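You operate a simulated robot arm through the tools that you are given. There is no shell and no other tool. Be economical: measure what you need, move in short steps, check, and stop when the job is done.

Carry out the task below with a simulated robot arm. There is one attempt and no reset: what you move stays moved.

TASK
Fetch the lime lolly from the top of the wash sorting shelf and set it on the right end of the former bench. Take the wash card labelled "crates" and put it on top of the orange flavour carton on the wash worktop. Fetch the wash plug and set it in the white lot twenty-six carton. Put the small size card from the top of the freezer bench on the top of the closer bench. Shut the freezer bench drawer. Take the ink bottle that expires first from the top of the light box and put it on the top of the closer side table. Open the lab top drawer, take the red test bar from the inside of the lab top drawer and put it on the top of the lab bench, then shut the drawer. Open the check left drawer, take the red padlock labelled "72" from the packing bench top and put it in the inside of the check left drawer and shut the drawer again. Put the green cloth on top of the lime flavour carton on the wash worktop. Take the iron test piece on the packing bench top and put it away on the top of the run-off table. The order is free. Set down upright: wash plug, size card, ink bottle.
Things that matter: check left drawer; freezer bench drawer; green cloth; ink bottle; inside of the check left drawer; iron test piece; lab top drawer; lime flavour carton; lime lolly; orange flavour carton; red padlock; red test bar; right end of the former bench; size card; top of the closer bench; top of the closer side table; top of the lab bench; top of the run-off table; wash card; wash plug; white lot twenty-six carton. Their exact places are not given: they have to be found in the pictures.

Only the result counts: the job must be done as asked and must still hold three seconds after the hand-in. Knocking over, shifting, dropping, spilling or breaking anything else fails it. Flat cloth is picked up by pressing the open fingertips on it (5 to 10 N) and closing them slowly along it; thin cloth reads only 2 to 8 mm in the jaws.

THE ROBOT
A 6-joint arm with a two-finger parallel gripper on a trunk, on a base that drives. Base frame: it is fixed to the floor where the robot stands at the start and does not move with it; the origin is under the middle of the robot, x ahead of it, y to its left, z up; the surface under the hand at the start is at about z = 0.1. Units: m, degrees, N and s.
With the tool pointing down near the work surface it reaches from about 0.48 to 0.7 m from the robot's upright axis, wherever it stands. Its first joint turns from -166.0 to 166.0 degrees. Places, roughly: check left drawer [-3.1, 15.7, 0.7]; freezer bench drawer [-6.3, 5, 0.8]; green cloth (11x7x4 cm) [0.6, -1.3, 0.9]; ink bottle [-6.5, 8, 1]; inside of the check left drawer [-3, 15.7, 0.6]; iron test piece [-6.5, 15.75, 0.75]; lab top drawer [-6.5, 8.5, 0.7]; lime flavour carton [0.25, -1.5, 1]; lime lolly [0.75, -0.25, 1]; orange flavour carton [0.5, -1.5, 1]; red padlock [-7, 14.75, 0.75]; red test bar [-6.5, 8.5, 0.75]; right end of the former bench [-1.8, -1.9, 0.9]; size card [-6.5, 5.25, 1]; top of the closer bench [-4.6, 9, 0.9]; top of the closer side table [-3, 10.7, 0.8]; top of the lab bench [-6.7, 8.2, 0.9]; top of the run-off table [-2.7, 15.4, 0.8]; wash card [0.75, 0.75, 1.25]; wash plug (10x10x13 cm) [0.4, -1.1, 0.9]; white lot twenty-six carton [-2.75, 2.75, 0.75]. Payload 3.91 kg.
The TCP is the grasp point between the finger pads, 0.03 m short of the fingertips. In the tool frame z runs along the fingers and y along their closing line. Largest opening 0.11 m; finger width 0.02, thickness 0.01; the body of the gripper, 0.048 by 0.112 m, starts 0.055 m behind the TCP.
Orientation is told as [roll, pitch, yaw] about the base's x, y, z axes, in that order, counted from this pose: with the fingers straight down and closing along the base's y, the tool's x points along the base's -x, its y along +y and its z along -z.

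THE INTERFACE
- The arm moves only by the tool move_arm. Its argument "rows" is one flat list of numbers, 7 for each row, row after row: the turn, a rotation vector about the tool's x, y, z in degrees, then the shift along the tool's x, y, z in m, then the finger opening in m, from 0 to 0.11. In form: [wx, wy, wz, dx, dy, dz, claw, wx, wy, wz, dx, dy, dz, claw, ...]. A call has 1 to 12 rows; each row shifts and turns the commanded pose from where the row before left it, along the tool's axes as they then stand. Each row takes 0.2 s and may step no farther than 0.05 m and 8.6 degrees from the row before; otherwise, or with a gripper value out of range, the whole call is refused. Where a pose cannot be reached the arm comes as near as it can. A force on the tool above 40 N (or 10 N above the force at the start of the call, whichever is more), or a blocked arm, ends the call early, and 0.2 s more pass. Each finger travels about 0.153 m/s and halts on what it meets, pressing with about 21 N; the grip force reading is that of the motor and also rises with nothing between the fingers. The clock runs only during rows and for 0.2 s after the last one: add rows that do not move to give the fingers time. It gives the time, the measured TCP pose, the force on the tool (base axes), the opening and the grip force at its end, in the units of the frame above (readings bear some noise), with the torque about the TCP (base axes, N m) and any sound that the robot's microphone picked up.
- Cameras (640 x 400 px; columns grow to the right, rows downward): "scene" is now at [0.2209, 0.2181, 1.4096]; the picture's right is [-0.18, -0.98, 0.00], its down [-0.16, 0.03, -0.99] and it looks along [0.97, -0.18, -0.17] (base axes); focal length 214 px, centre (320, 200). "wrist" rides on the gripper at [0.072, 0.017, -0.103] in the tool frame; the picture's right is [-0.23, 0.97, 0.00], its down [-0.76, -0.18, -0.62] and it looks along [-0.61, -0.14, 0.78] (tool axes); focal length 222 px, centre (320, 200).
- capture(camera): a new picture of that camera. It takes no simulated time.
- base_move(legs): drives the robot by 1 to 6 legs, each [ahead, turn to the left] in m and degrees, along the robot's own axes; the way and the turn of a leg run together, so that a leg with both is an arc; at most 1.5 m and 180 degrees a leg. The arm and the cameras ride along, it lands a little off, and it stops where it bumps. It gives what a move gives.
- aim_head(pan, tilt): turns the head with the scene camera to pan (to the left, within 120 degrees either way) and tilt (down, from -29 to 69), counted from straight ahead of the robot. It gives what a move gives.
- locate(camera, pixels): for up to 12 pixels [column, row] of the newest picture of that camera ("zoom" is the newest enlarged one), the place [x, y, z] in the base frame of the surface seen there, good to about 0.002 m. It takes no simulated time.
- zoom(camera, box): a new picture of the part [left, top, right, bottom] of that camera's present view, enlarged. It takes no simulated time.
- hand_in(): hands the job in; it is judged then, once.

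Work in short steps. Measure before you move; look again where a grasp or a placing could have gone wrong, and mend it. You have 371 turns and 312 pictures in all, those below and enlarged ones among them. Open the gripper and draw the arm clear of the work before you hand the job in, unless the task says otherwise; then end with one line.

The tools are called after "Emit:" as name(argument=value, ...) on one line, values as JSON. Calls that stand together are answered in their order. move_arm: Moves the arm, as the interface text tells. Its arguments: {"type":"object","properties":{"rows":{"type":"array","items":{"type":"number"}}},"required":["rows"]} The other tools are called the same way: base_move (legs) drives the base; aim_head (pan, tilt) turns the head that bears the scene camera; capture (camera) takes a picture; locate (camera, pixels) gives the place of the surface under pixels of a picture; zoom (camera, box) takes an enlarged picture of a part of a camera's view; hand_in () hands the job in.

At the start:

```text
time_s: 0.0
eef_pos: [0.4958, 0.2953, 1.4191]
tool_rot: [0.0, 0.1, 0.0]
wrist_force: [0.3, -0.1, -0.6]
moment: [-0.05, -0.03, 0.0]
width: 0.1103
gripper_force: 0.1
robot x, y, heading: [-0.0037, -0.0016, -0.1]
head pan, tilt: [-10.3, 9.6]
```

scene: 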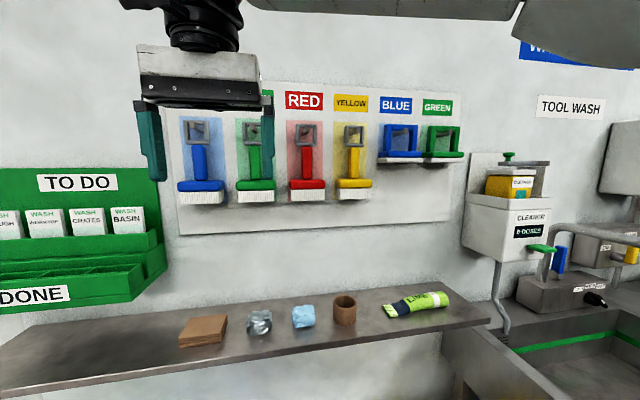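
wrist: 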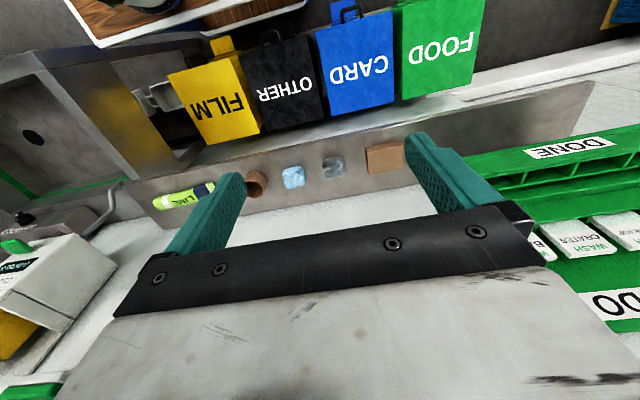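

The start scene shows the LIME lolly at about (418,304) on the sorting shelf and the wash cards in the TO DO rack on the left (CRATES at about (88,220)). I'll locate these first.

Emit:
locate(camera="scene", pixels=[[418, 304], [390, 310], [445, 297], [345, 310], [88, 222], [88, 210], [88, 234], [70, 222], [104, 222], [128, 220], [470, 320], [100, 345]])

Emit:
zoom(camera="scene", box=[0, 160, 200, 320])

Emit:
zoom(camera="scene", box=[300, 240, 500, 365])

```text
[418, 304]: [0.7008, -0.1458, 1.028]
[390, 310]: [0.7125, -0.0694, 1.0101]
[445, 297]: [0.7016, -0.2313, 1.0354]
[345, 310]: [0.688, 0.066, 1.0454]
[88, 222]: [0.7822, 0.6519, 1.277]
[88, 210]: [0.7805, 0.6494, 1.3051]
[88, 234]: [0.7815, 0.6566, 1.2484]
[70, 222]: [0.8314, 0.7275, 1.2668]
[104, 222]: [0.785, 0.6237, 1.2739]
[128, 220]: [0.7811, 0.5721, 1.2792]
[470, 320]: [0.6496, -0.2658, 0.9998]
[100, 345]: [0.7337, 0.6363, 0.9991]
```

```text
2.50 times, centred on (100, 240) of scene
```

zoom: 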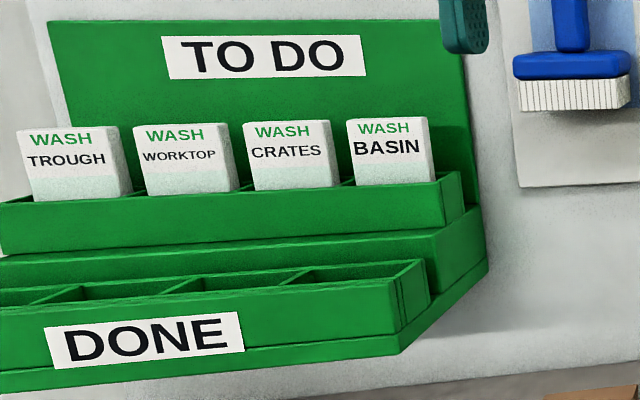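

```text
3.20 times, centred on (400, 302) of scene
```

zoom: 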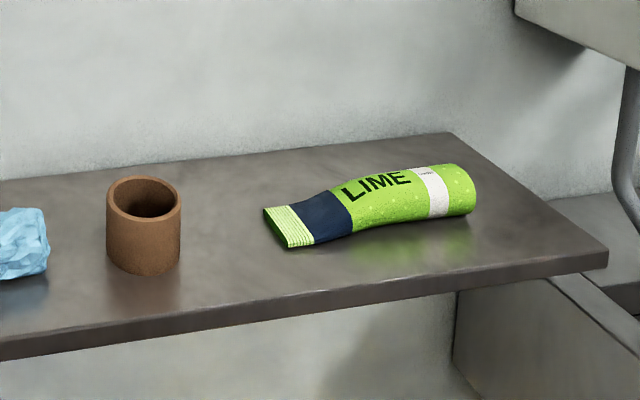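

The lolly lies along y near (0.70,-0.15), on the shelf at z=1.0. Next I look right, down the worktop and toward the former bench.

Emit:
aim_head(pan=-65, tilt=20)

Emit:
capture(camera="scene")

Emit:
aim_head(pan=-120, tilt=15)

Emit:
capture(camera="scene")

Emit:
aim_head(pan=115, tilt=15)

Emit:
capture(camera="scene")

```text
time_s: 1.2
eef_pos: [0.4956, 0.2946, 1.4189]
tool_rot: [-0.1, 0.0, 0.1]
wrist_force: [0.5, -0.6, -0.1]
moment: [-0.02, 0.0, 0.0]
width: 0.1099
gripper_force: 0.1
robot x, y, heading: [0.0019, -0.0001, -0.4]
head pan, tilt: [-65.0, 20.0]
```

```text
307 pictures are left
```

scene: 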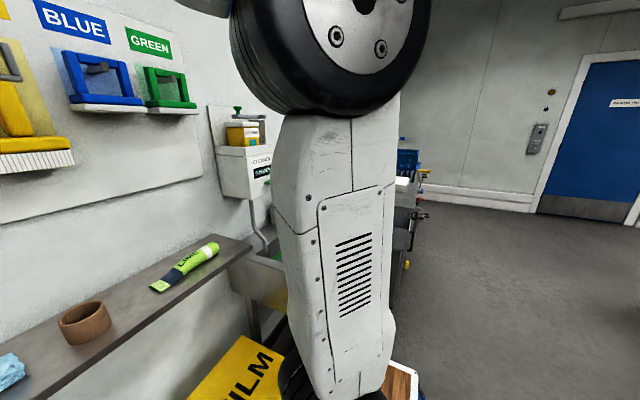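

```text
time_s: 2.5
eef_pos: [0.4969, 0.2943, 1.4185]
tool_rot: [0.0, 0.0, -0.1]
wrist_force: [0.9, 0.8, -0.7]
moment: [0.04, 0.0, 0.0]
width: 0.1101
gripper_force: 0.1
robot x, y, heading: [0.0024, 0.0051, -0.2]
head pan, tilt: [-120.0, 15.0]
```

```text
306 pictures are left
```

scene: 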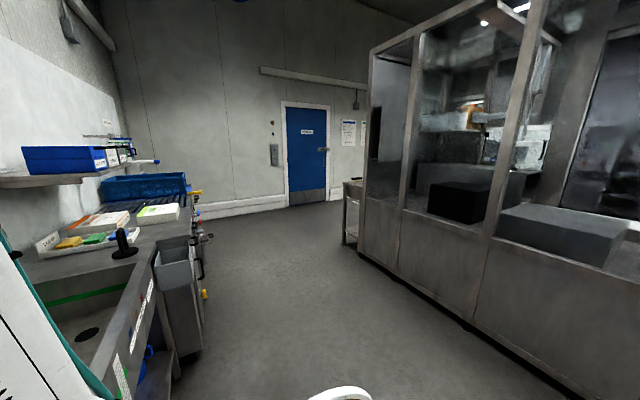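

```text
time_s: 5.8
eef_pos: [0.4963, 0.2946, 1.4189]
tool_rot: [0.0, 0.1, -0.1]
wrist_force: [-0.1, -0.3, -0.2]
moment: [0.05, -0.01, -0.03]
width: 0.1101
gripper_force: 0.0
robot x, y, heading: [0.0019, -0.0008, -0.1]
head pan, tilt: [115.0, 15.0]
```

```text
305 pictures are left
```

scene: 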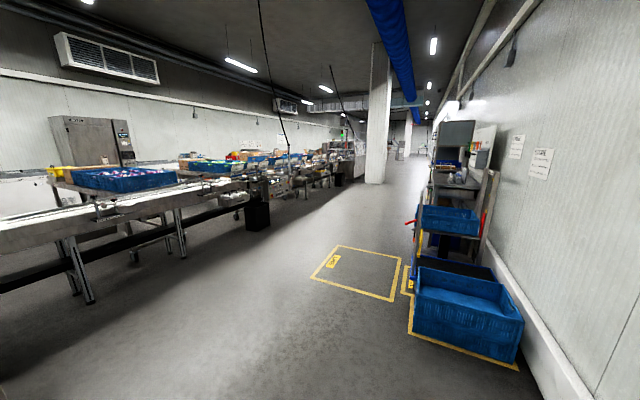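

The worktop with plug, cloths and cartons appears at the left of the pan -120 picture. I'll turn back there and zoom.

Emit:
aim_head(pan=-105, tilt=20)

Emit:
zoom(camera="scene", box=[100, 80, 420, 280])

```text
time_s: 9.0
eef_pos: [0.4972, 0.2942, 1.4191]
tool_rot: [0.0, 0.1, -0.1]
wrist_force: [-0.1, -0.5, -0.4]
moment: [-0.02, -0.04, 0.02]
width: 0.1101
gripper_force: 0.0
robot x, y, heading: [0.0008, 0.003, 0.1]
head pan, tilt: [-105.0, 20.0]
```

```text
2.00 times, centred on (260, 180) of scene
```

zoom: 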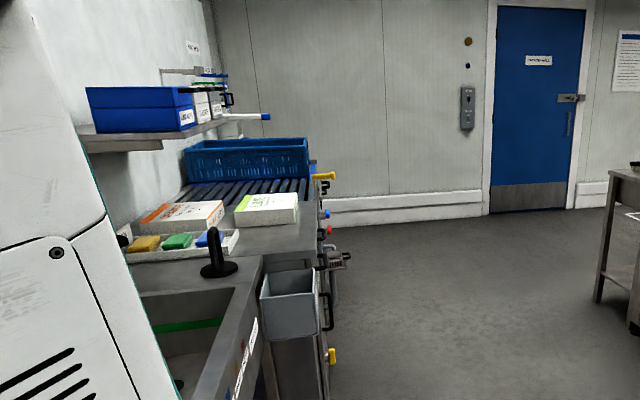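

I look down ahead to see the clearance between the robot, the bins and the shelf edge, and at the rack again from above.

Emit:
aim_head(pan=20, tilt=50)

Emit:
capture(camera="scene")

Emit:
aim_head(pan=40, tilt=15)

Emit:
capture(camera="scene")

```text
time_s: 11.0
eef_pos: [0.4959, 0.2942, 1.4196]
tool_rot: [0.0, 0.1, 0.0]
wrist_force: [-0.5, 0.3, -0.5]
moment: [-0.03, 0.01, 0.0]
width: 0.11
gripper_force: 0.0
robot x, y, heading: [0.0004, -0.0041, 0.2]
head pan, tilt: [20.0, 50.0]
```

```text
303 pictures are left
```

scene: 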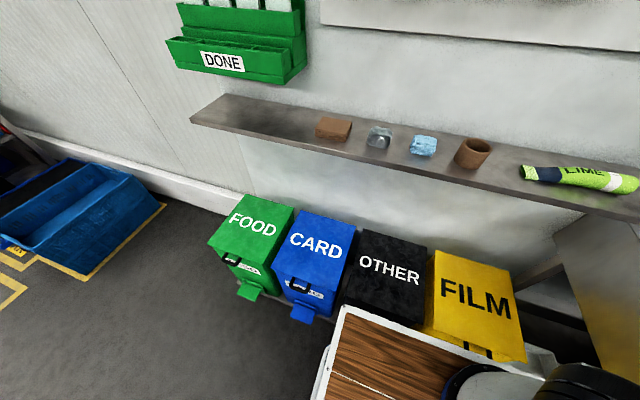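

```text
time_s: 12.0
eef_pos: [0.4953, 0.2946, 1.4202]
tool_rot: [0.0, 0.0, 0.0]
wrist_force: [-0.6, 0.1, -0.6]
moment: [0.01, -0.01, 0.0]
width: 0.11
gripper_force: 0.1
robot x, y, heading: [0.001, -0.0012, 0.1]
head pan, tilt: [40.0, 15.0]
```

```text
302 pictures are left
```

scene: 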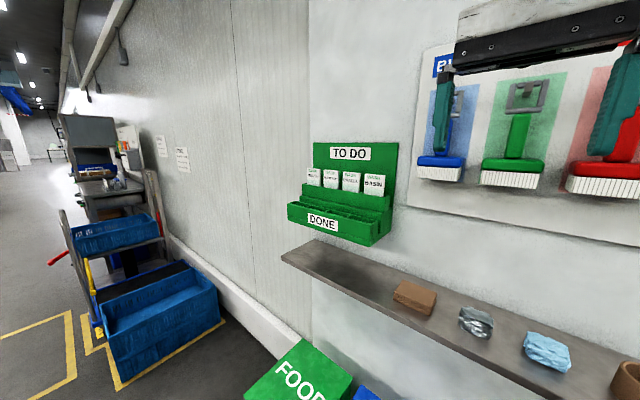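

The robot seems to carry a wooden deck at (420,370) in the tilt-50 picture. I measure rack, shelf edge and bins in the newest picture, then the deck.

Emit:
locate(camera="scene", pixels=[[350, 182], [350, 171], [374, 187], [332, 180], [288, 205], [380, 150], [284, 258], [430, 328], [290, 350], [250, 395], [370, 243], [388, 195]])

Emit:
zoom(camera="scene", box=[280, 130, 410, 250])

Emit:
aim_head(pan=0, tilt=69)

Emit:
capture(camera="scene")

```text
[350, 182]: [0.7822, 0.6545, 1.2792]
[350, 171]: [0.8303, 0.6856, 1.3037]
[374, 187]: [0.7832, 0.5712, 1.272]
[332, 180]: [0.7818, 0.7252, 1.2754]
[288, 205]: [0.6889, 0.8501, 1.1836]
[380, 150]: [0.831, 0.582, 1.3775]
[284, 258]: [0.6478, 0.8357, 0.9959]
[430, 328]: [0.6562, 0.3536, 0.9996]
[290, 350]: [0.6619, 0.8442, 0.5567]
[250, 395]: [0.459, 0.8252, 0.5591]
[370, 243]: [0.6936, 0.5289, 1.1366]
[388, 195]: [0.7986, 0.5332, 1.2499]
```

```text
3.33 times, centred on (345, 190) of scene
```

zoom: 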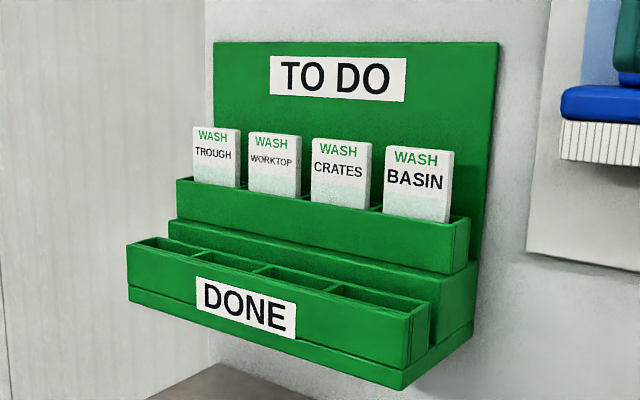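

```text
time_s: 13.3
eef_pos: [0.4953, 0.2947, 1.4192]
tool_rot: [0.0, -0.1, 0.1]
wrist_force: [-0.4, 0.4, -0.4]
moment: [-0.02, 0.0, -0.04]
width: 0.1098
gripper_force: 0.1
robot x, y, heading: [-0.0007, -0.0006, 0.1]
head pan, tilt: [0.0, 68.8]
```

```text
300 pictures are left
```

scene: 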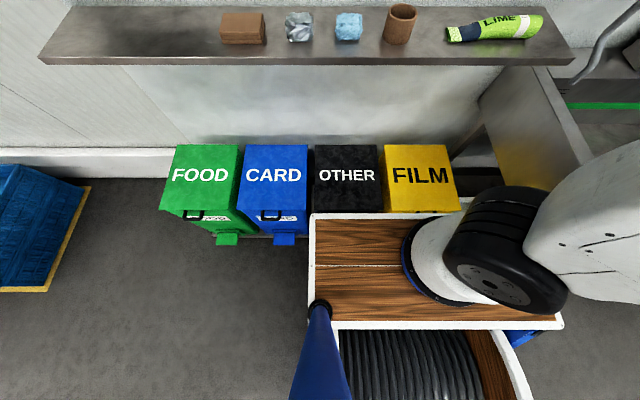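

The deck edge is close to the bins. I measure the deck corners, bin fronts and arm base.

Emit:
locate(camera="scene", pixels=[[315, 215], [352, 240], [308, 325], [430, 255], [415, 325], [375, 210], [245, 210], [480, 213], [455, 320], [400, 190], [500, 60], [340, 315]])

```text
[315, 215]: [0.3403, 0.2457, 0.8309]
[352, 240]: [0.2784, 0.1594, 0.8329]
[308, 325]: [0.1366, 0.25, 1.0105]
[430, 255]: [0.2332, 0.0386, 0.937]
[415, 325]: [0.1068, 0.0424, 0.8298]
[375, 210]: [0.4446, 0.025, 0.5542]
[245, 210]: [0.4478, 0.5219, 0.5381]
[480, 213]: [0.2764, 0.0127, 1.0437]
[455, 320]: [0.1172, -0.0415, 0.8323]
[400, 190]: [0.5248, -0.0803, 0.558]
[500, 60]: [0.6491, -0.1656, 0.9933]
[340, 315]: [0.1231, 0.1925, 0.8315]
```

Locating the ring around the arm base will give me the arm's first-axis position on the deck.

Emit:
locate(camera="scene", pixels=[[403, 250], [418, 221], [432, 215], [410, 280], [430, 300], [450, 306], [545, 320], [330, 335], [520, 335]])

Emit:
aim_head(pan=-70, tilt=69)

Emit:
capture(camera="scene")

```text
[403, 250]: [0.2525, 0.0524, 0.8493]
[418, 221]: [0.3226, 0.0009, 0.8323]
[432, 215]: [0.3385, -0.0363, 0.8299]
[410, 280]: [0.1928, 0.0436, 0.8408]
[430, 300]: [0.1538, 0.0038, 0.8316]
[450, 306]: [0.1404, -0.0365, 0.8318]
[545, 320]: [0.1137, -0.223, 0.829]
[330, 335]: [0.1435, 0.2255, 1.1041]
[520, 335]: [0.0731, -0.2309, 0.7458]
```

```text
time_s: 14.7
eef_pos: [0.4964, 0.2941, 1.42]
tool_rot: [-0.1, 0.1, 0.0]
wrist_force: [0.8, 0.8, 0.9]
moment: [-0.03, -0.02, 0.0]
width: 0.1099
gripper_force: 0.0
robot x, y, heading: [-0.0005, -0.0053, -0.1]
head pan, tilt: [-70.0, 68.8]
```

```text
299 pictures are left
```

scene: 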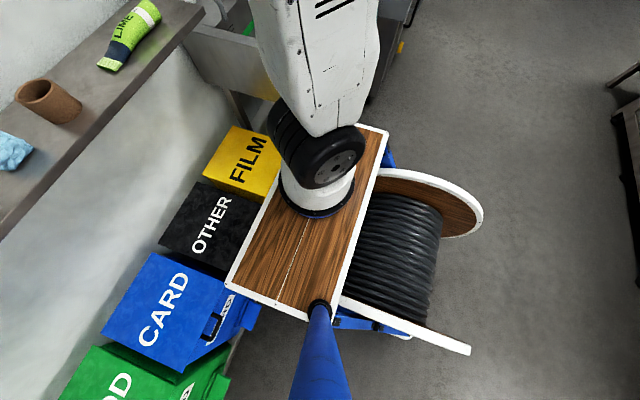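

Arm base axis is at about (0.235,-0.04) and the deck front at x=0.34. I back up, go left 0.69 m and return to face the card rack.

Emit:
base_move(legs=[[-0.25, 0], [0, 90], [0.69, 0], [0, -90], [0.22, 0]])

Emit:
aim_head(pan=-10, tilt=15)

Emit:
capture(camera="scene")

Emit:
capture(camera="wrist")

```text
time_s: 28.9
eef_pos: [0.4531, 0.9987, 1.4182]
tool_rot: [0.0, 0.0, 0.6]
wrist_force: [0.6, -0.4, 0.2]
moment: [-0.01, -0.01, 0.01]
width: 0.1101
gripper_force: 0.1
robot x, y, heading: [-0.0411, 0.6991, 0.4]
head pan, tilt: [-70.0, 68.8]
```

```text
time_s: 30.2
eef_pos: [0.4542, 0.9993, 1.4182]
tool_rot: [0.1, 0.1, 0.5]
wrist_force: [-0.7, 0.3, -1.1]
moment: [-0.01, -0.02, -0.03]
width: 0.1098
gripper_force: 0.0
robot x, y, heading: [-0.0396, 0.6989, 0.2]
head pan, tilt: [-10.0, 15.0]
```

```text
298 pictures are left
```

scene: 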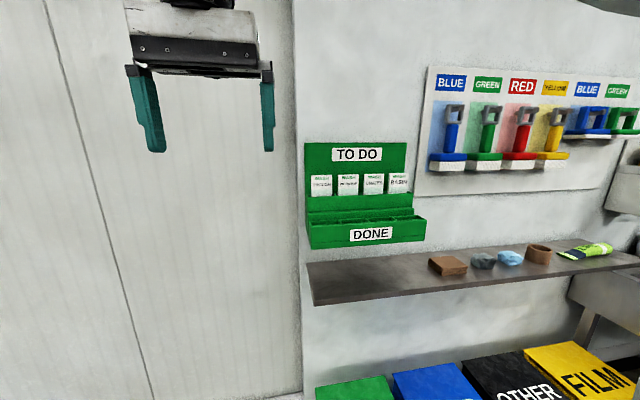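

```text
297 pictures are left
```

wrist: 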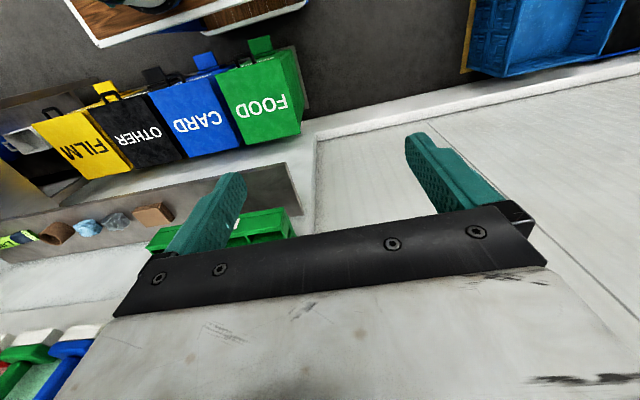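

The rack is now straight ahead. I zoom on the cards and measure the "CRATES" card edges.

Emit:
zoom(camera="scene", box=[300, 165, 420, 240])

```text
5.33 times, centred on (360, 202) of scene
```

zoom: 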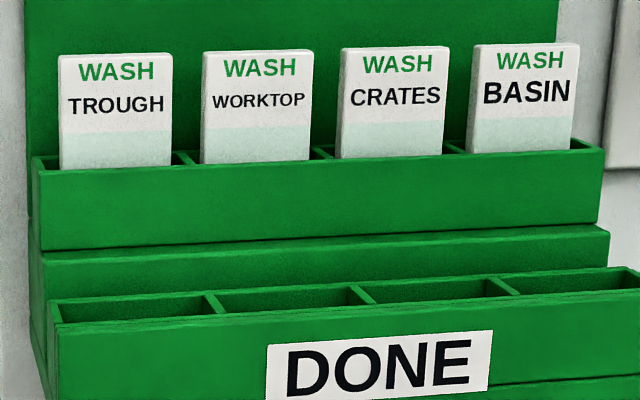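

Emit:
locate(camera="zoom", pixels=[[343, 100], [444, 100], [395, 60], [395, 49], [309, 110], [471, 110], [395, 150], [395, 172], [335, 155], [580, 60], [445, 52], [400, 20]])

```text
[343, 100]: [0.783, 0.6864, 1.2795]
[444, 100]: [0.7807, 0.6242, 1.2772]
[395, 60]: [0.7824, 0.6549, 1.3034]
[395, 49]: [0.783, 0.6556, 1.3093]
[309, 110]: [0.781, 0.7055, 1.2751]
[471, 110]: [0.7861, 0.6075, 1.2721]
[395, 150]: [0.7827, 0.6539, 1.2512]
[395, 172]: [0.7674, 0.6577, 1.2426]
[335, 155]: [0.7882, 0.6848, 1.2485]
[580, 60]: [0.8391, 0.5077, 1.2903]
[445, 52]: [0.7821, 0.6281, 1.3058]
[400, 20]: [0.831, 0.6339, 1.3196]
```

CRATES spans y 0.624–0.6865 (centre 0.655), with front at x≈0.782 and top at z≈1.31, and has about 17 mm gaps to its neighbours. I'll bring the gripper in front and above with a 0.070 opening, tipped slightly so the body stays off the backboard.

Emit:
move_arm(rows=[0, 0, 0, -0.0273, -0.0382, -0.003, 0.07, 0, 0, 0, -0.0273, -0.0382, -0.003, 0.07, 0, 0, 0, -0.0273, -0.0382, -0.003, 0.07, 0, 0, 0, -0.0273, -0.0382, -0.003, 0.07, 0, 0, 0, -0.0273, -0.0382, -0.003, 0.07, 0, 0, 0, -0.0273, -0.0382, -0.003, 0.07, 0, 0, 0, -0.0273, -0.0382, -0.003, 0.07, 0, 0, 0, -0.0273, -0.0382, -0.003, 0.07, 0, 0, 0, -0.0273, -0.0382, -0.003, 0.07, 0, -5, 0, 0, 0, 0, 0.07, 0, -5, 0, 0, 0, 0, 0.07])

Emit:
capture(camera="wrist")

Emit:
capture(camera="scene")

```text
time_s: 32.6
eef_pos: [0.7043, 0.6578, 1.445]
tool_rot: [0.0, -10.0, 0.5]
wrist_force: [0.7, -0.3, -0.1]
moment: [0.0, 0.04, 0.0]
width: 0.0698
gripper_force: 0.1
robot x, y, heading: [-0.0413, 0.6993, 0.7]
head pan, tilt: [-10.0, 15.0]
```

```text
295 pictures are left
```

wrist: 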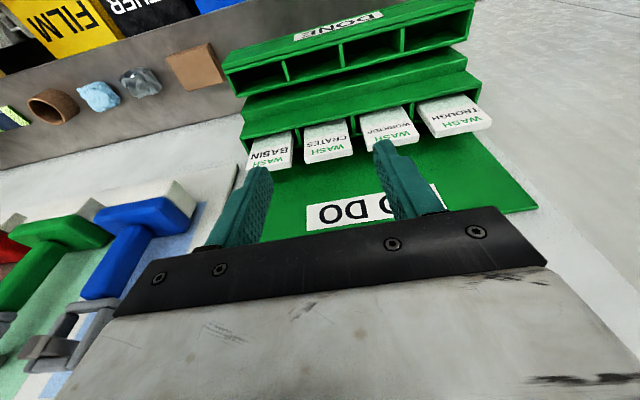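

```text
294 pictures are left
```

scene: 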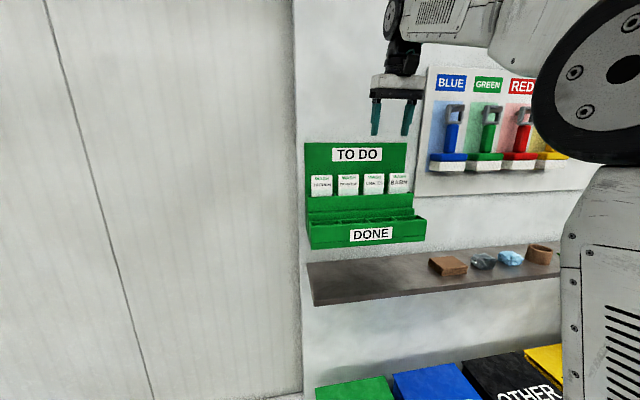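

From the wrist, I can see the card tops around (325,155). I zoom to get the thickness and the finger/card relationship.

Emit:
zoom(camera="wrist", box=[220, 90, 420, 215])

```text
3.20 times, centred on (320, 152) of wrist
```

zoom: 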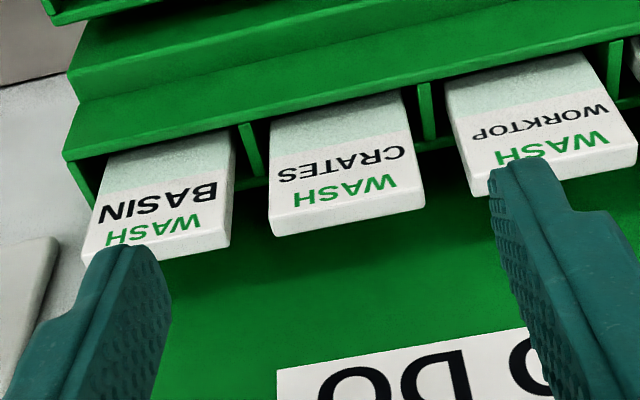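

Emit:
locate(camera="zoom", pixels=[[345, 213], [345, 219], [272, 215], [272, 232], [424, 190], [424, 205], [350, 223], [228, 228], [464, 180], [470, 140], [350, 250], [435, 120]])

```text
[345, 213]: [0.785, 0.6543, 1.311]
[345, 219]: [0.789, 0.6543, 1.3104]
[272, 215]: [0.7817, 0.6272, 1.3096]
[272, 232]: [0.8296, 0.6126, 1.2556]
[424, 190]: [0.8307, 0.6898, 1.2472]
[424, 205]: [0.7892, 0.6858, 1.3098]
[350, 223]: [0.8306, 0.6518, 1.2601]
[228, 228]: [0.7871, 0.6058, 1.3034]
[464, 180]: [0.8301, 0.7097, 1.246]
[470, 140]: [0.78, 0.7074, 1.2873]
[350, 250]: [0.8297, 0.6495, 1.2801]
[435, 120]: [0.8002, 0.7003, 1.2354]
```

The card is about 10 mm thick (x 0.782–0.791), with y 0.625–0.686 and neighbours at 0.606 and 0.707. I move to directly above it, then check.

Emit:
move_arm(rows=[0, 0, 0.5, -0.0387, -0.0012, 0.0195, 0.072, 0, 0, 0, -0.0387, -0.0012, 0.0195, 0.072, 0, 0, 0, 0, 0, 0, 0.072])

Emit:
zoom(camera="scene", box=[320, 80, 440, 220])

Emit:
capture(camera="wrist")

```text
time_s: 33.4
eef_pos: [0.7857, 0.6541, 1.4203]
tool_rot: [0.1, -10.1, 0.0]
wrist_force: [0.3, -0.9, -0.1]
moment: [-0.01, -0.01, 0.01]
width: 0.0721
gripper_force: 0.1
robot x, y, heading: [-0.0382, 0.7011, 0.4]
head pan, tilt: [-10.0, 15.0]
```

```text
2.86 times, centred on (380, 150) of scene
```

zoom: 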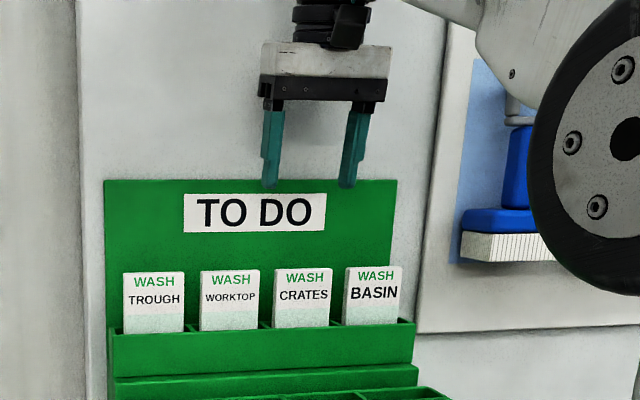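

```text
291 pictures are left
```

wrist: 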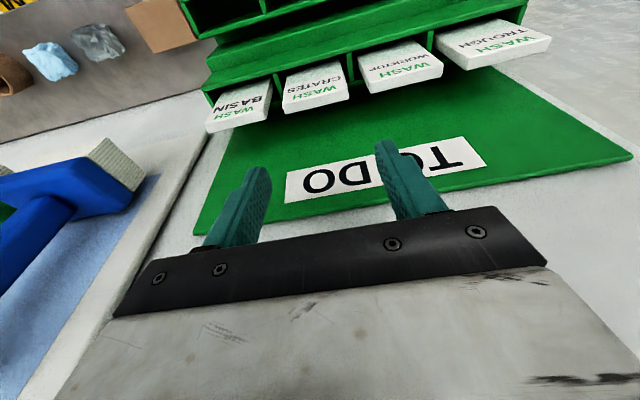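

Descend 0.1 m to bring tips around card-top height, then check alignment.

Emit:
move_arm(rows=[0, 0, 0, 0.0047, 0.001, 0.027, 0.072, 0, 0, 0, 0.0047, 0.0004, 0.027, 0.072, 0, 0, 0, 0.0047, 0, 0.0255, 0.072, 0, 0, 0, 0, 0, 0, 0.072])

Emit:
zoom(camera="scene", box=[340, 120, 420, 210])

Emit:
zoom(camera="wrist", box=[180, 60, 460, 250])

```text
time_s: 34.4
eef_pos: [0.7867, 0.657, 1.3401]
tool_rot: [0.1, -10.0, 0.0]
wrist_force: [-0.4, -0.3, 0.0]
moment: [-0.01, 0.01, -0.01]
width: 0.0721
gripper_force: 0.0
robot x, y, heading: [-0.0386, 0.6992, 0.5]
head pan, tilt: [-10.0, 15.0]
```

```text
4.44 times, centred on (380, 165) of scene
```

zoom: 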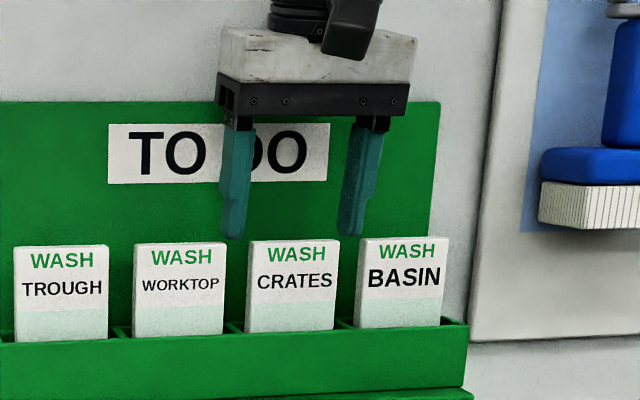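

```text
2.11 times, centred on (320, 155) of wrist
```

zoom: 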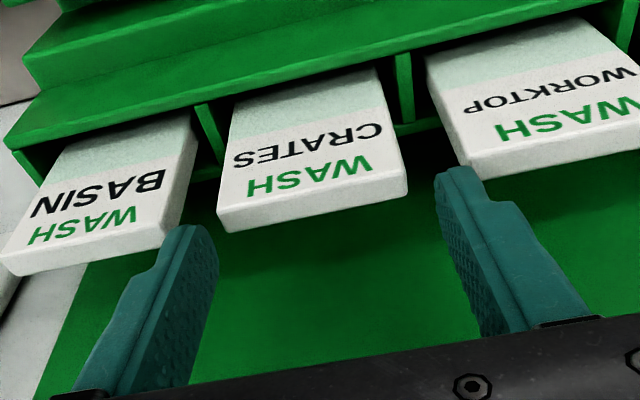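

The tips sit above the two gaps either side of CRATES. I descend 50 mm gently.

Emit:
move_arm(rows=[0, 0, 0, 0.0029, -0.0012, 0.0167, 0.072, 0, 0, 0, 0.0029, 0, 0.0167, 0.072, 0, 0, 0, 0.0029, 0, 0.0167, 0.072, 0, 0, 0, 0, 0, 0, 0.072])

Emit:
zoom(camera="wrist", box=[180, 60, 460, 250])

```text
time_s: 35.4
eef_pos: [0.7849, 0.6561, 1.2908]
tool_rot: [0.1, -10.0, 0.0]
wrist_force: [0.1, -0.8, 0.1]
moment: [-0.01, 0.01, -0.02]
width: 0.0721
gripper_force: 0.1
robot x, y, heading: [-0.0396, 0.6977, 0.5]
head pan, tilt: [-10.0, 15.0]
```

```text
2.11 times, centred on (320, 155) of wrist
```

zoom: 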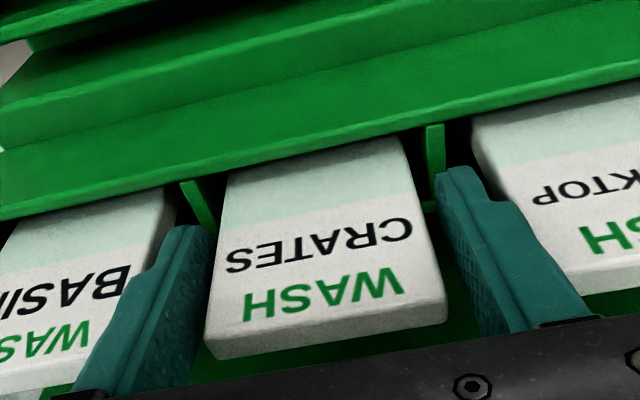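

Fingers straddle CRATES with no contact. I close, then read.

Emit:
move_arm(rows=[0, 0, 0, 0, 0, 0, 0.064, 0, 0, 0, 0, 0, 0, 0.058, 0, 0, 0, 0, 0, 0, 0.05, 0, 0, 0, 0, 0, 0, 0.05])

```text
time_s: 36.4
eef_pos: [0.7845, 0.6554, 1.2886]
tool_rot: [0.1, -10.0, 0.0]
wrist_force: [-1.1, -0.8, -0.1]
moment: [-0.01, -0.02, -0.02]
width: 0.0615
gripper_force: 21.1
robot x, y, heading: [-0.0395, 0.6995, 0.4]
head pan, tilt: [-10.0, 15.0]
```

Gripped at 61.5 mm. I lift straight up 0.16 m.

Emit:
move_arm(rows=[0, 0, 0, -0.0035, 0, -0.0197, 0.05, 0, 0, 0, -0.007, 0, -0.0394, 0.05, 0, 0, 0, -0.007, 0, -0.0394, 0.05, 0, 0, 0, -0.007, 0, -0.0394, 0.05, 0, 0, 0, 0, 0, 0, 0.05])

Emit:
capture(camera="scene")

Emit:
capture(camera="wrist")

```text
time_s: 37.6
eef_pos: [0.786, 0.6557, 1.4297]
tool_rot: [0.1, -10.0, 0.0]
wrist_force: [-0.7, -0.3, -0.6]
moment: [0.01, 0.01, 0.01]
width: 0.061
gripper_force: 21.1
robot x, y, heading: [-0.0397, 0.7024, 0.6]
head pan, tilt: [-10.0, 15.0]
```

```text
287 pictures are left
```

scene: 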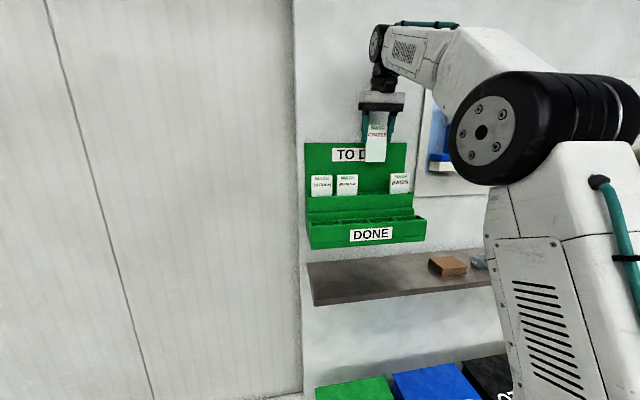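

```text
286 pictures are left
```

wrist: 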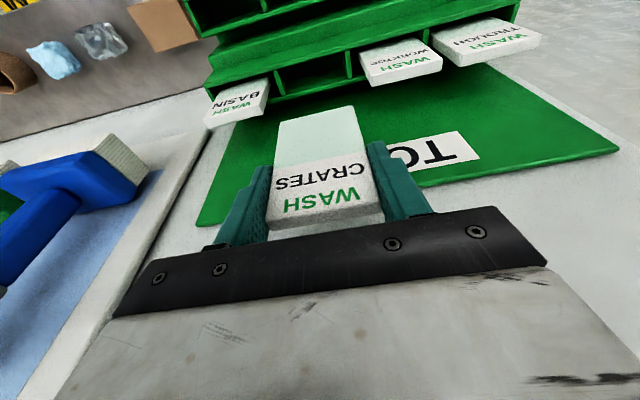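

The CRATES card is out cleanly. I draw the arm back and level it, then back the base off.

Emit:
move_arm(rows=[0, 0, 0, 0.0443, 0, -0.0078, 0.05, 0, 0, 0, 0.0443, 0, -0.0078, 0.05, 0, 0, 0, 0.0443, 0, -0.0078, 0.05, 0, 0, 0, 0.0443, 0, -0.0078, 0.05, 0, 0, 0, 0.0443, 0, -0.0078, 0.05, 0, 5, 0, 0, 0, 0, 0.05, 0, 5, 0, 0, 0, 0, 0.05])

Emit:
base_move(legs=[[-0.5, 0], [0, -90], [0.7, 0]])

Emit:
aim_head(pan=5, tilt=20)

Emit:
capture(camera="scene")

```text
time_s: 39.2
eef_pos: [0.5611, 0.6565, 1.4294]
tool_rot: [0.1, 0.0, 0.0]
wrist_force: [-0.8, 0.4, 0.3]
moment: [0.0, 0.03, 0.0]
width: 0.0612
gripper_force: 21.3
robot x, y, heading: [-0.039, 0.7003, 0.5]
head pan, tilt: [-10.0, 15.0]
```

```text
time_s: 49.4
eef_pos: [-0.6087, -0.599, 1.4303]
tool_rot: [0.1, 0.0, -91.6]
wrist_force: [-0.3, -0.4, -0.9]
moment: [0.01, 0.0, -0.01]
width: 0.0615
gripper_force: 20.7
robot x, y, heading: [-0.5477, 0.0024, -91.4]
head pan, tilt: [-10.0, 15.0]
```

```text
time_s: 50.2
eef_pos: [-0.6085, -0.5974, 1.4294]
tool_rot: [0.1, 0.0, -91.6]
wrist_force: [0.1, 0.9, -0.8]
moment: [0.02, 0.02, 0.03]
width: 0.0616
gripper_force: 21.6
robot x, y, heading: [-0.5448, 0.0016, -91.0]
head pan, tilt: [5.0, 20.0]
```

```text
285 pictures are left
```

scene: 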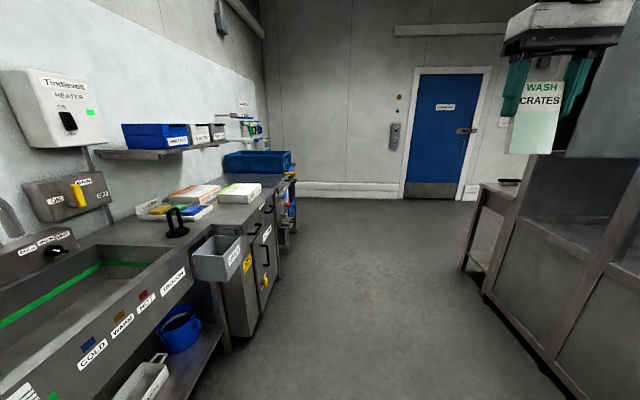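

Here the plug (176,222), cartons at (195,195) and (240,192), and cloths (175,210) are visible. I measure them.

Emit:
locate(camera="scene", pixels=[[195, 192], [240, 190], [176, 232], [177, 210], [158, 209], [175, 212], [192, 213], [222, 220], [190, 250], [215, 255], [270, 205], [490, 188]])

Emit:
zoom(camera="scene", box=[120, 130, 300, 260])

Emit:
zoom(camera="scene", box=[460, 40, 640, 165])

```text
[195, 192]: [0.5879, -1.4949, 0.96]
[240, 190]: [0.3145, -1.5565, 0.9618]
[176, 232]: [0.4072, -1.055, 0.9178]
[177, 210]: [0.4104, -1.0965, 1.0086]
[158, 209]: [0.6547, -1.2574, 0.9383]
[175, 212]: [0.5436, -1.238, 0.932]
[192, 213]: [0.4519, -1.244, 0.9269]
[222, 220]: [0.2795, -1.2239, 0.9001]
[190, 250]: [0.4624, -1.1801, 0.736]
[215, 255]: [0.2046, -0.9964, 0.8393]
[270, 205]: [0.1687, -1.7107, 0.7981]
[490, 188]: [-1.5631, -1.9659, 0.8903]
```

```text
3.08 times, centred on (210, 195) of scene
```

zoom: 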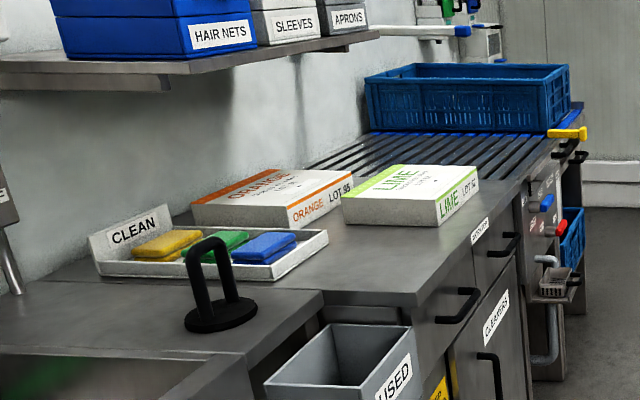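

```text
3.20 times, centred on (550, 102) of scene
```

zoom: 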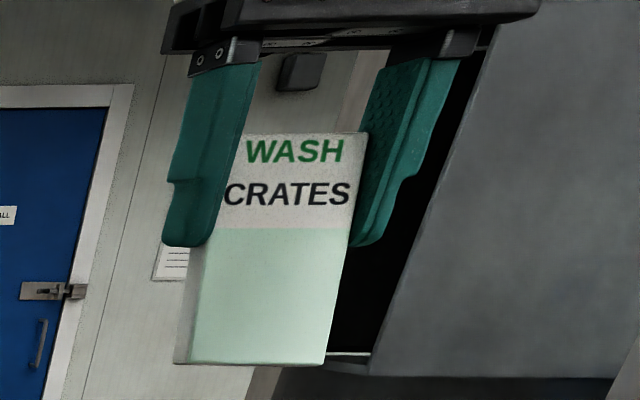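

I measure the card length, carton extents and the overhead shelf before driving.

Emit:
locate(camera="zoom", pixels=[[255, 358], [300, 140], [330, 355], [190, 340]])

Emit:
zoom(camera="scene", box=[120, 130, 300, 260])

Emit:
locate(camera="zoom", pixels=[[195, 202], [288, 205], [350, 174], [260, 170], [345, 195], [437, 203], [476, 168], [390, 166], [90, 80], [330, 42], [240, 240], [415, 300]])

```text
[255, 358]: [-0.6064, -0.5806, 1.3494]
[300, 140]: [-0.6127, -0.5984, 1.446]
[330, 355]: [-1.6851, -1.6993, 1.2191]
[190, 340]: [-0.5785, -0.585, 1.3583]
```

```text
3.08 times, centred on (210, 195) of scene
```

zoom: 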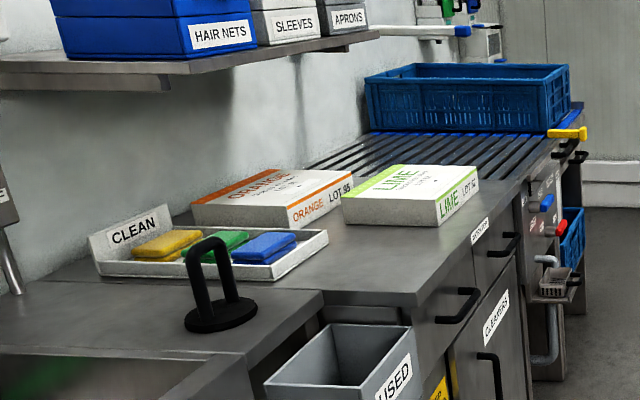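

```text
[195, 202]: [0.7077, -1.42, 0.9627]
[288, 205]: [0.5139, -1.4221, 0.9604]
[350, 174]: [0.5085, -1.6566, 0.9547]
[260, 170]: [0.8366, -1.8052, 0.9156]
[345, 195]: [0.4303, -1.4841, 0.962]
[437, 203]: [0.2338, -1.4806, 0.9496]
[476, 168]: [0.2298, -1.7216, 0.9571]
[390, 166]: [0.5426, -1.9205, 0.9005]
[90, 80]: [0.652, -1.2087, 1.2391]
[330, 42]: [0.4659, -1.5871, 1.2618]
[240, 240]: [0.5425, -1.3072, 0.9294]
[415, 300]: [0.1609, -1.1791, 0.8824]
```

The overhead shelf's front edge matters for reaching the cartons; I measure along it.

Emit:
locate(camera="zoom", pixels=[[10, 72], [60, 72], [120, 68], [165, 72], [220, 58], [280, 50], [350, 40], [376, 36], [378, 31], [165, 84], [340, 20], [230, 35]])

```text
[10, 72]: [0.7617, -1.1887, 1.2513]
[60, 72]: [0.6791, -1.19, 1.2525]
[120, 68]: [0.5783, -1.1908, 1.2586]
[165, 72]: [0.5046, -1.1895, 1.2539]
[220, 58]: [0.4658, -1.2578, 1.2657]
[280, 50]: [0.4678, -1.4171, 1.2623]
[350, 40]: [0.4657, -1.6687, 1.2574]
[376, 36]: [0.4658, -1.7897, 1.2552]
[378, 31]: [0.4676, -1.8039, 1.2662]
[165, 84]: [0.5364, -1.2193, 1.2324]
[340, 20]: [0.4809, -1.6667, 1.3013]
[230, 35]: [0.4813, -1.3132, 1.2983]
```

The overhead shelf has its front at x=0.466, spans y −1.19 to −1.80, and has its underside at about 1.245, so I'll go in under it with a tilted tool. The orange carton is x 0.51–0.71, y −1.42…−1.66, top 0.96. I drive to face it.

Emit:
base_move(legs=[[1.46, 0], [0, 91], [0.28, 0]])

Emit:
aim_head(pan=0, tilt=30)

Emit:
capture(camera="scene")

```text
time_s: 62.9
eef_pos: [0.3055, -1.5209, 1.4289]
tool_rot: [0.1, 0.0, -1.4]
wrist_force: [-0.2, 0.0, -1.1]
moment: [-0.01, 0.03, 0.01]
width: 0.0612
gripper_force: 20.9
robot x, y, heading: [-0.2901, -1.4649, -0.8]
head pan, tilt: [5.0, 20.0]
```

```text
time_s: 63.6
eef_pos: [0.3054, -1.5214, 1.4287]
tool_rot: [0.1, 0.0, -1.4]
wrist_force: [-0.1, -0.5, -0.3]
moment: [0.02, 0.02, -0.03]
width: 0.0611
gripper_force: 20.4
robot x, y, heading: [-0.2945, -1.4636, -0.6]
head pan, tilt: [0.0, 30.0]
```

```text
281 pictures are left
```

scene: 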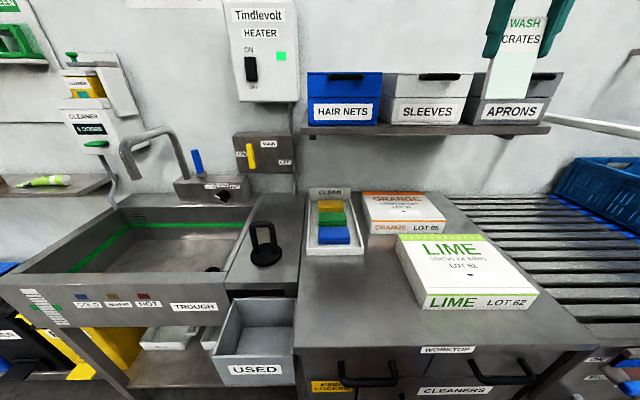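

Good view. I zoom on the cloth tray and cartons.

Emit:
zoom(camera="scene", box=[230, 170, 480, 330])

Emit:
locate(camera="zoom", pixels=[[340, 62], [355, 160], [540, 150], [505, 65], [430, 175], [700, 320], [250, 115], [260, 165], [215, 108], [287, 105], [250, 140], [260, 190]])

```text
2.50 times, centred on (355, 250) of scene
```

zoom: 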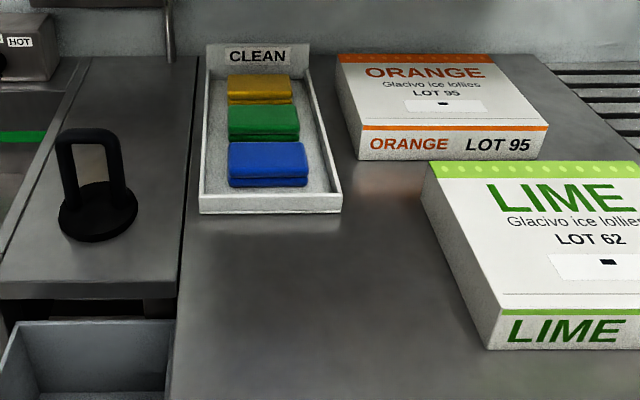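

```text
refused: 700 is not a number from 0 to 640
```

Emit:
locate(camera="zoom", pixels=[[340, 62], [358, 124], [545, 126], [505, 65], [430, 170], [498, 305], [265, 118], [265, 147], [230, 118], [298, 118], [232, 108], [265, 138]])

Emit:
locate(camera="zoom", pixels=[[265, 90], [265, 160], [265, 178], [231, 160], [304, 160], [95, 215], [92, 140], [88, 240], [70, 180], [120, 180], [200, 205], [345, 205]])

```text
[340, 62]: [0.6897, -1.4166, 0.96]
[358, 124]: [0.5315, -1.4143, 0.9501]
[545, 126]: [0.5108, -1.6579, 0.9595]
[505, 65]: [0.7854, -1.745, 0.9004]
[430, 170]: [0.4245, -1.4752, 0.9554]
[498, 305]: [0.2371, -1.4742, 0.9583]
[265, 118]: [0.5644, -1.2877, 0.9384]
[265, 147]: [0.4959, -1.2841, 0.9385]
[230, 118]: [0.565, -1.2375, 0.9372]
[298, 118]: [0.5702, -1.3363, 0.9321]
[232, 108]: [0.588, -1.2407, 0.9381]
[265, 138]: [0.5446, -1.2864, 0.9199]
```

```text
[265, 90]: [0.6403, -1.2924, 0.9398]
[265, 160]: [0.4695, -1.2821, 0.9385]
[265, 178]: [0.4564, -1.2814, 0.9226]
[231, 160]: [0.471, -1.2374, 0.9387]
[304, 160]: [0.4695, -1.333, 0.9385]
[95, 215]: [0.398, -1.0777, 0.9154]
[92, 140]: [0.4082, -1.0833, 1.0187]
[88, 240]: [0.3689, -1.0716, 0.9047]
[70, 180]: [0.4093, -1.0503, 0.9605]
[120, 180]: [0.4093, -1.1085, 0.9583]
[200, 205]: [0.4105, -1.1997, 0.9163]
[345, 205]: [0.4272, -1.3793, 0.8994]
```

I back up 0.1 m for better arm room, then lower in front of the shelf over the lime carton.

Emit:
base_move(legs=[[-0.1, 0.8]])

```text
time_s: 64.7
eef_pos: [0.2066, -1.513, 1.4294]
tool_rot: [0.1, 0.0, -0.6]
wrist_force: [-0.6, 0.4, -0.6]
moment: [-0.01, 0.01, 0.01]
width: 0.0613
gripper_force: 21.2
robot x, y, heading: [-0.3951, -1.4592, 0.0]
head pan, tilt: [0.0, 30.0]
```

Emit:
move_arm(rows=[0, 0, 0, -0.0219, -0.0039, 0.0399, 0.05, 0, 0, 0, -0.0219, -0.0039, 0.0399, 0.05, 0, 0, 0, -0.0219, -0.0039, 0.0399, 0.05, 0, 0, 0, -0.0219, -0.0039, 0.0399, 0.05, 0, 0, 0, -0.0219, -0.0039, 0.0399, 0.05, 0, 0, 0, -0.0219, -0.0039, 0.0399, 0.05, 0, 0, 0, -0.0219, -0.0039, 0.0399, 0.05, 0, -8, 0, 0, 0, 0, 0.05, 0, -8, 0, 0, 0, 0, 0.05, 0, -8, 0, 0, 0, 0, 0.05])

Emit:
capture(camera="scene")

```text
time_s: 66.9
eef_pos: [0.3581, -1.5419, 1.1508]
tool_rot: [0.1, -24.2, -0.5]
wrist_force: [0.0, -0.9, -0.5]
moment: [0.02, 0.02, -0.01]
width: 0.0614
gripper_force: 20.6
robot x, y, heading: [-0.3948, -1.4644, -0.0]
head pan, tilt: [0.0, 30.0]
```

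```text
279 pictures are left
```

scene: 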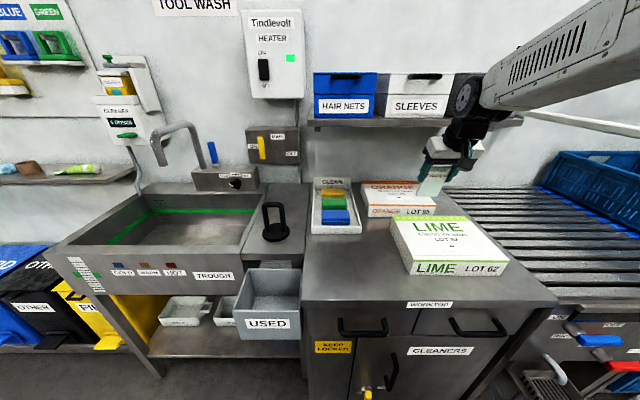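

Arm is as planned at pitch −24. I continue pitching to −60 while advancing under the shelf edge to x≈0.46.

Emit:
move_arm(rows=[0, -8, 0, -0.0163, 0, 0.0127, 0.05, 0, -8, 0, -0.0143, 0, 0.0148, 0.05, 0, -8, 0, -0.0121, 0, 0.0167, 0.05, 0, -8, 0, -0.0097, 0, 0.0182, 0.05, 0, -4, 0, -0.0071, 0, 0.0194, 0.05, 0, 0, 0, 0, 0, 0, 0.05])

Emit:
capture(camera="scene")

Emit:
capture(camera="wrist")

```text
time_s: 68.3
eef_pos: [0.4375, -1.5338, 1.1322]
tool_rot: [1.9, -55.6, -0.6]
wrist_force: [-1.2, 0.8, 0.0]
moment: [0.01, 0.01, -0.03]
width: 0.061
gripper_force: 21.4
out of reach, approached as far as the arm can: row 4, 5
robot x, y, heading: [-0.3952, -1.4598, 0.1]
head pan, tilt: [0.0, 30.0]
```

```text
278 pictures are left
```

scene: 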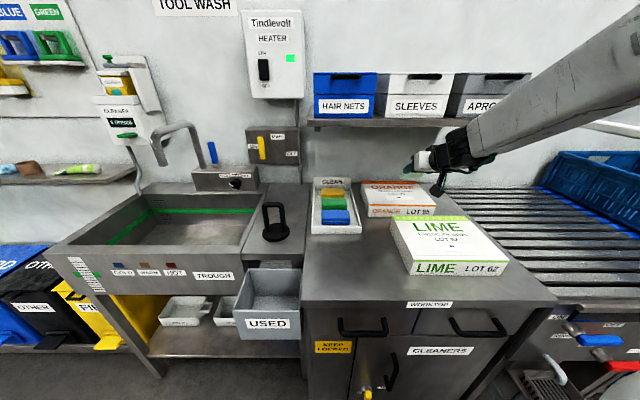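

```text
277 pictures are left
```

wrist: 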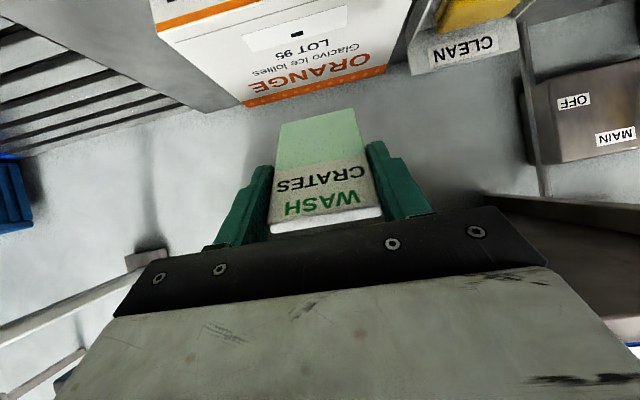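

The pitch reached about −56 before the limit, which is enough. I advance to x≈0.59, z≈1.06 over the orange carton.

Emit:
move_arm(rows=[0, 0, 0, -0.007, -0.0015, 0.0413, 0.05, 0, 0, 0, -0.007, -0.0015, 0.0413, 0.05, 0, 0, 0, -0.007, -0.0015, 0.0413, 0.05, 0, 0, 0, -0.007, -0.0015, 0.0413, 0.05, 0, 0, 0, 0, 0, 0, 0.05])

Emit:
capture(camera="scene")

Emit:
capture(camera="wrist")

```text
time_s: 69.5
eef_pos: [0.59, -1.5348, 1.0611]
tool_rot: [2.0, -55.6, -0.7]
wrist_force: [0.0, 0.1, -0.1]
moment: [0.04, -0.04, 0.0]
width: 0.0614
gripper_force: 21.0
robot x, y, heading: [-0.3971, -1.4649, -0.0]
head pan, tilt: [0.0, 30.0]
```

```text
276 pictures are left
```

scene: 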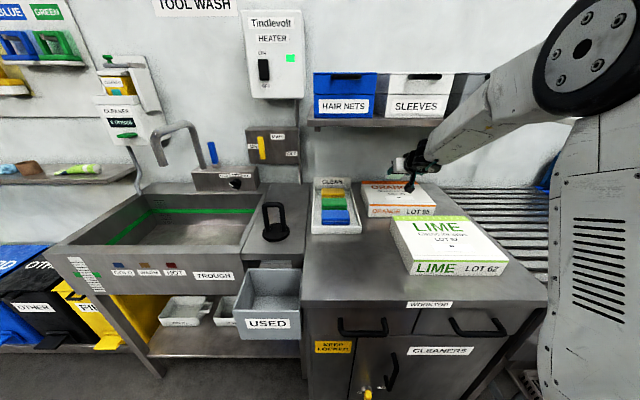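

```text
275 pictures are left
```

wrist: 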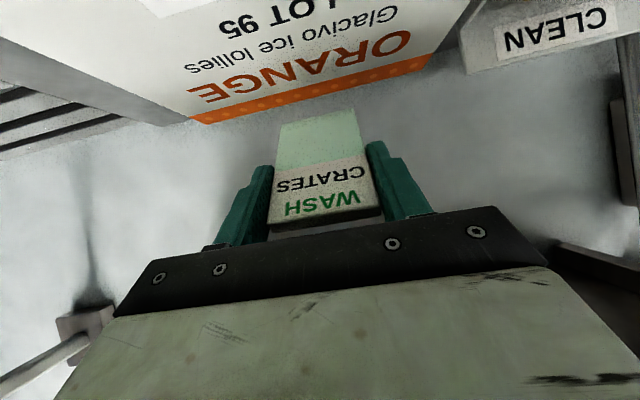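

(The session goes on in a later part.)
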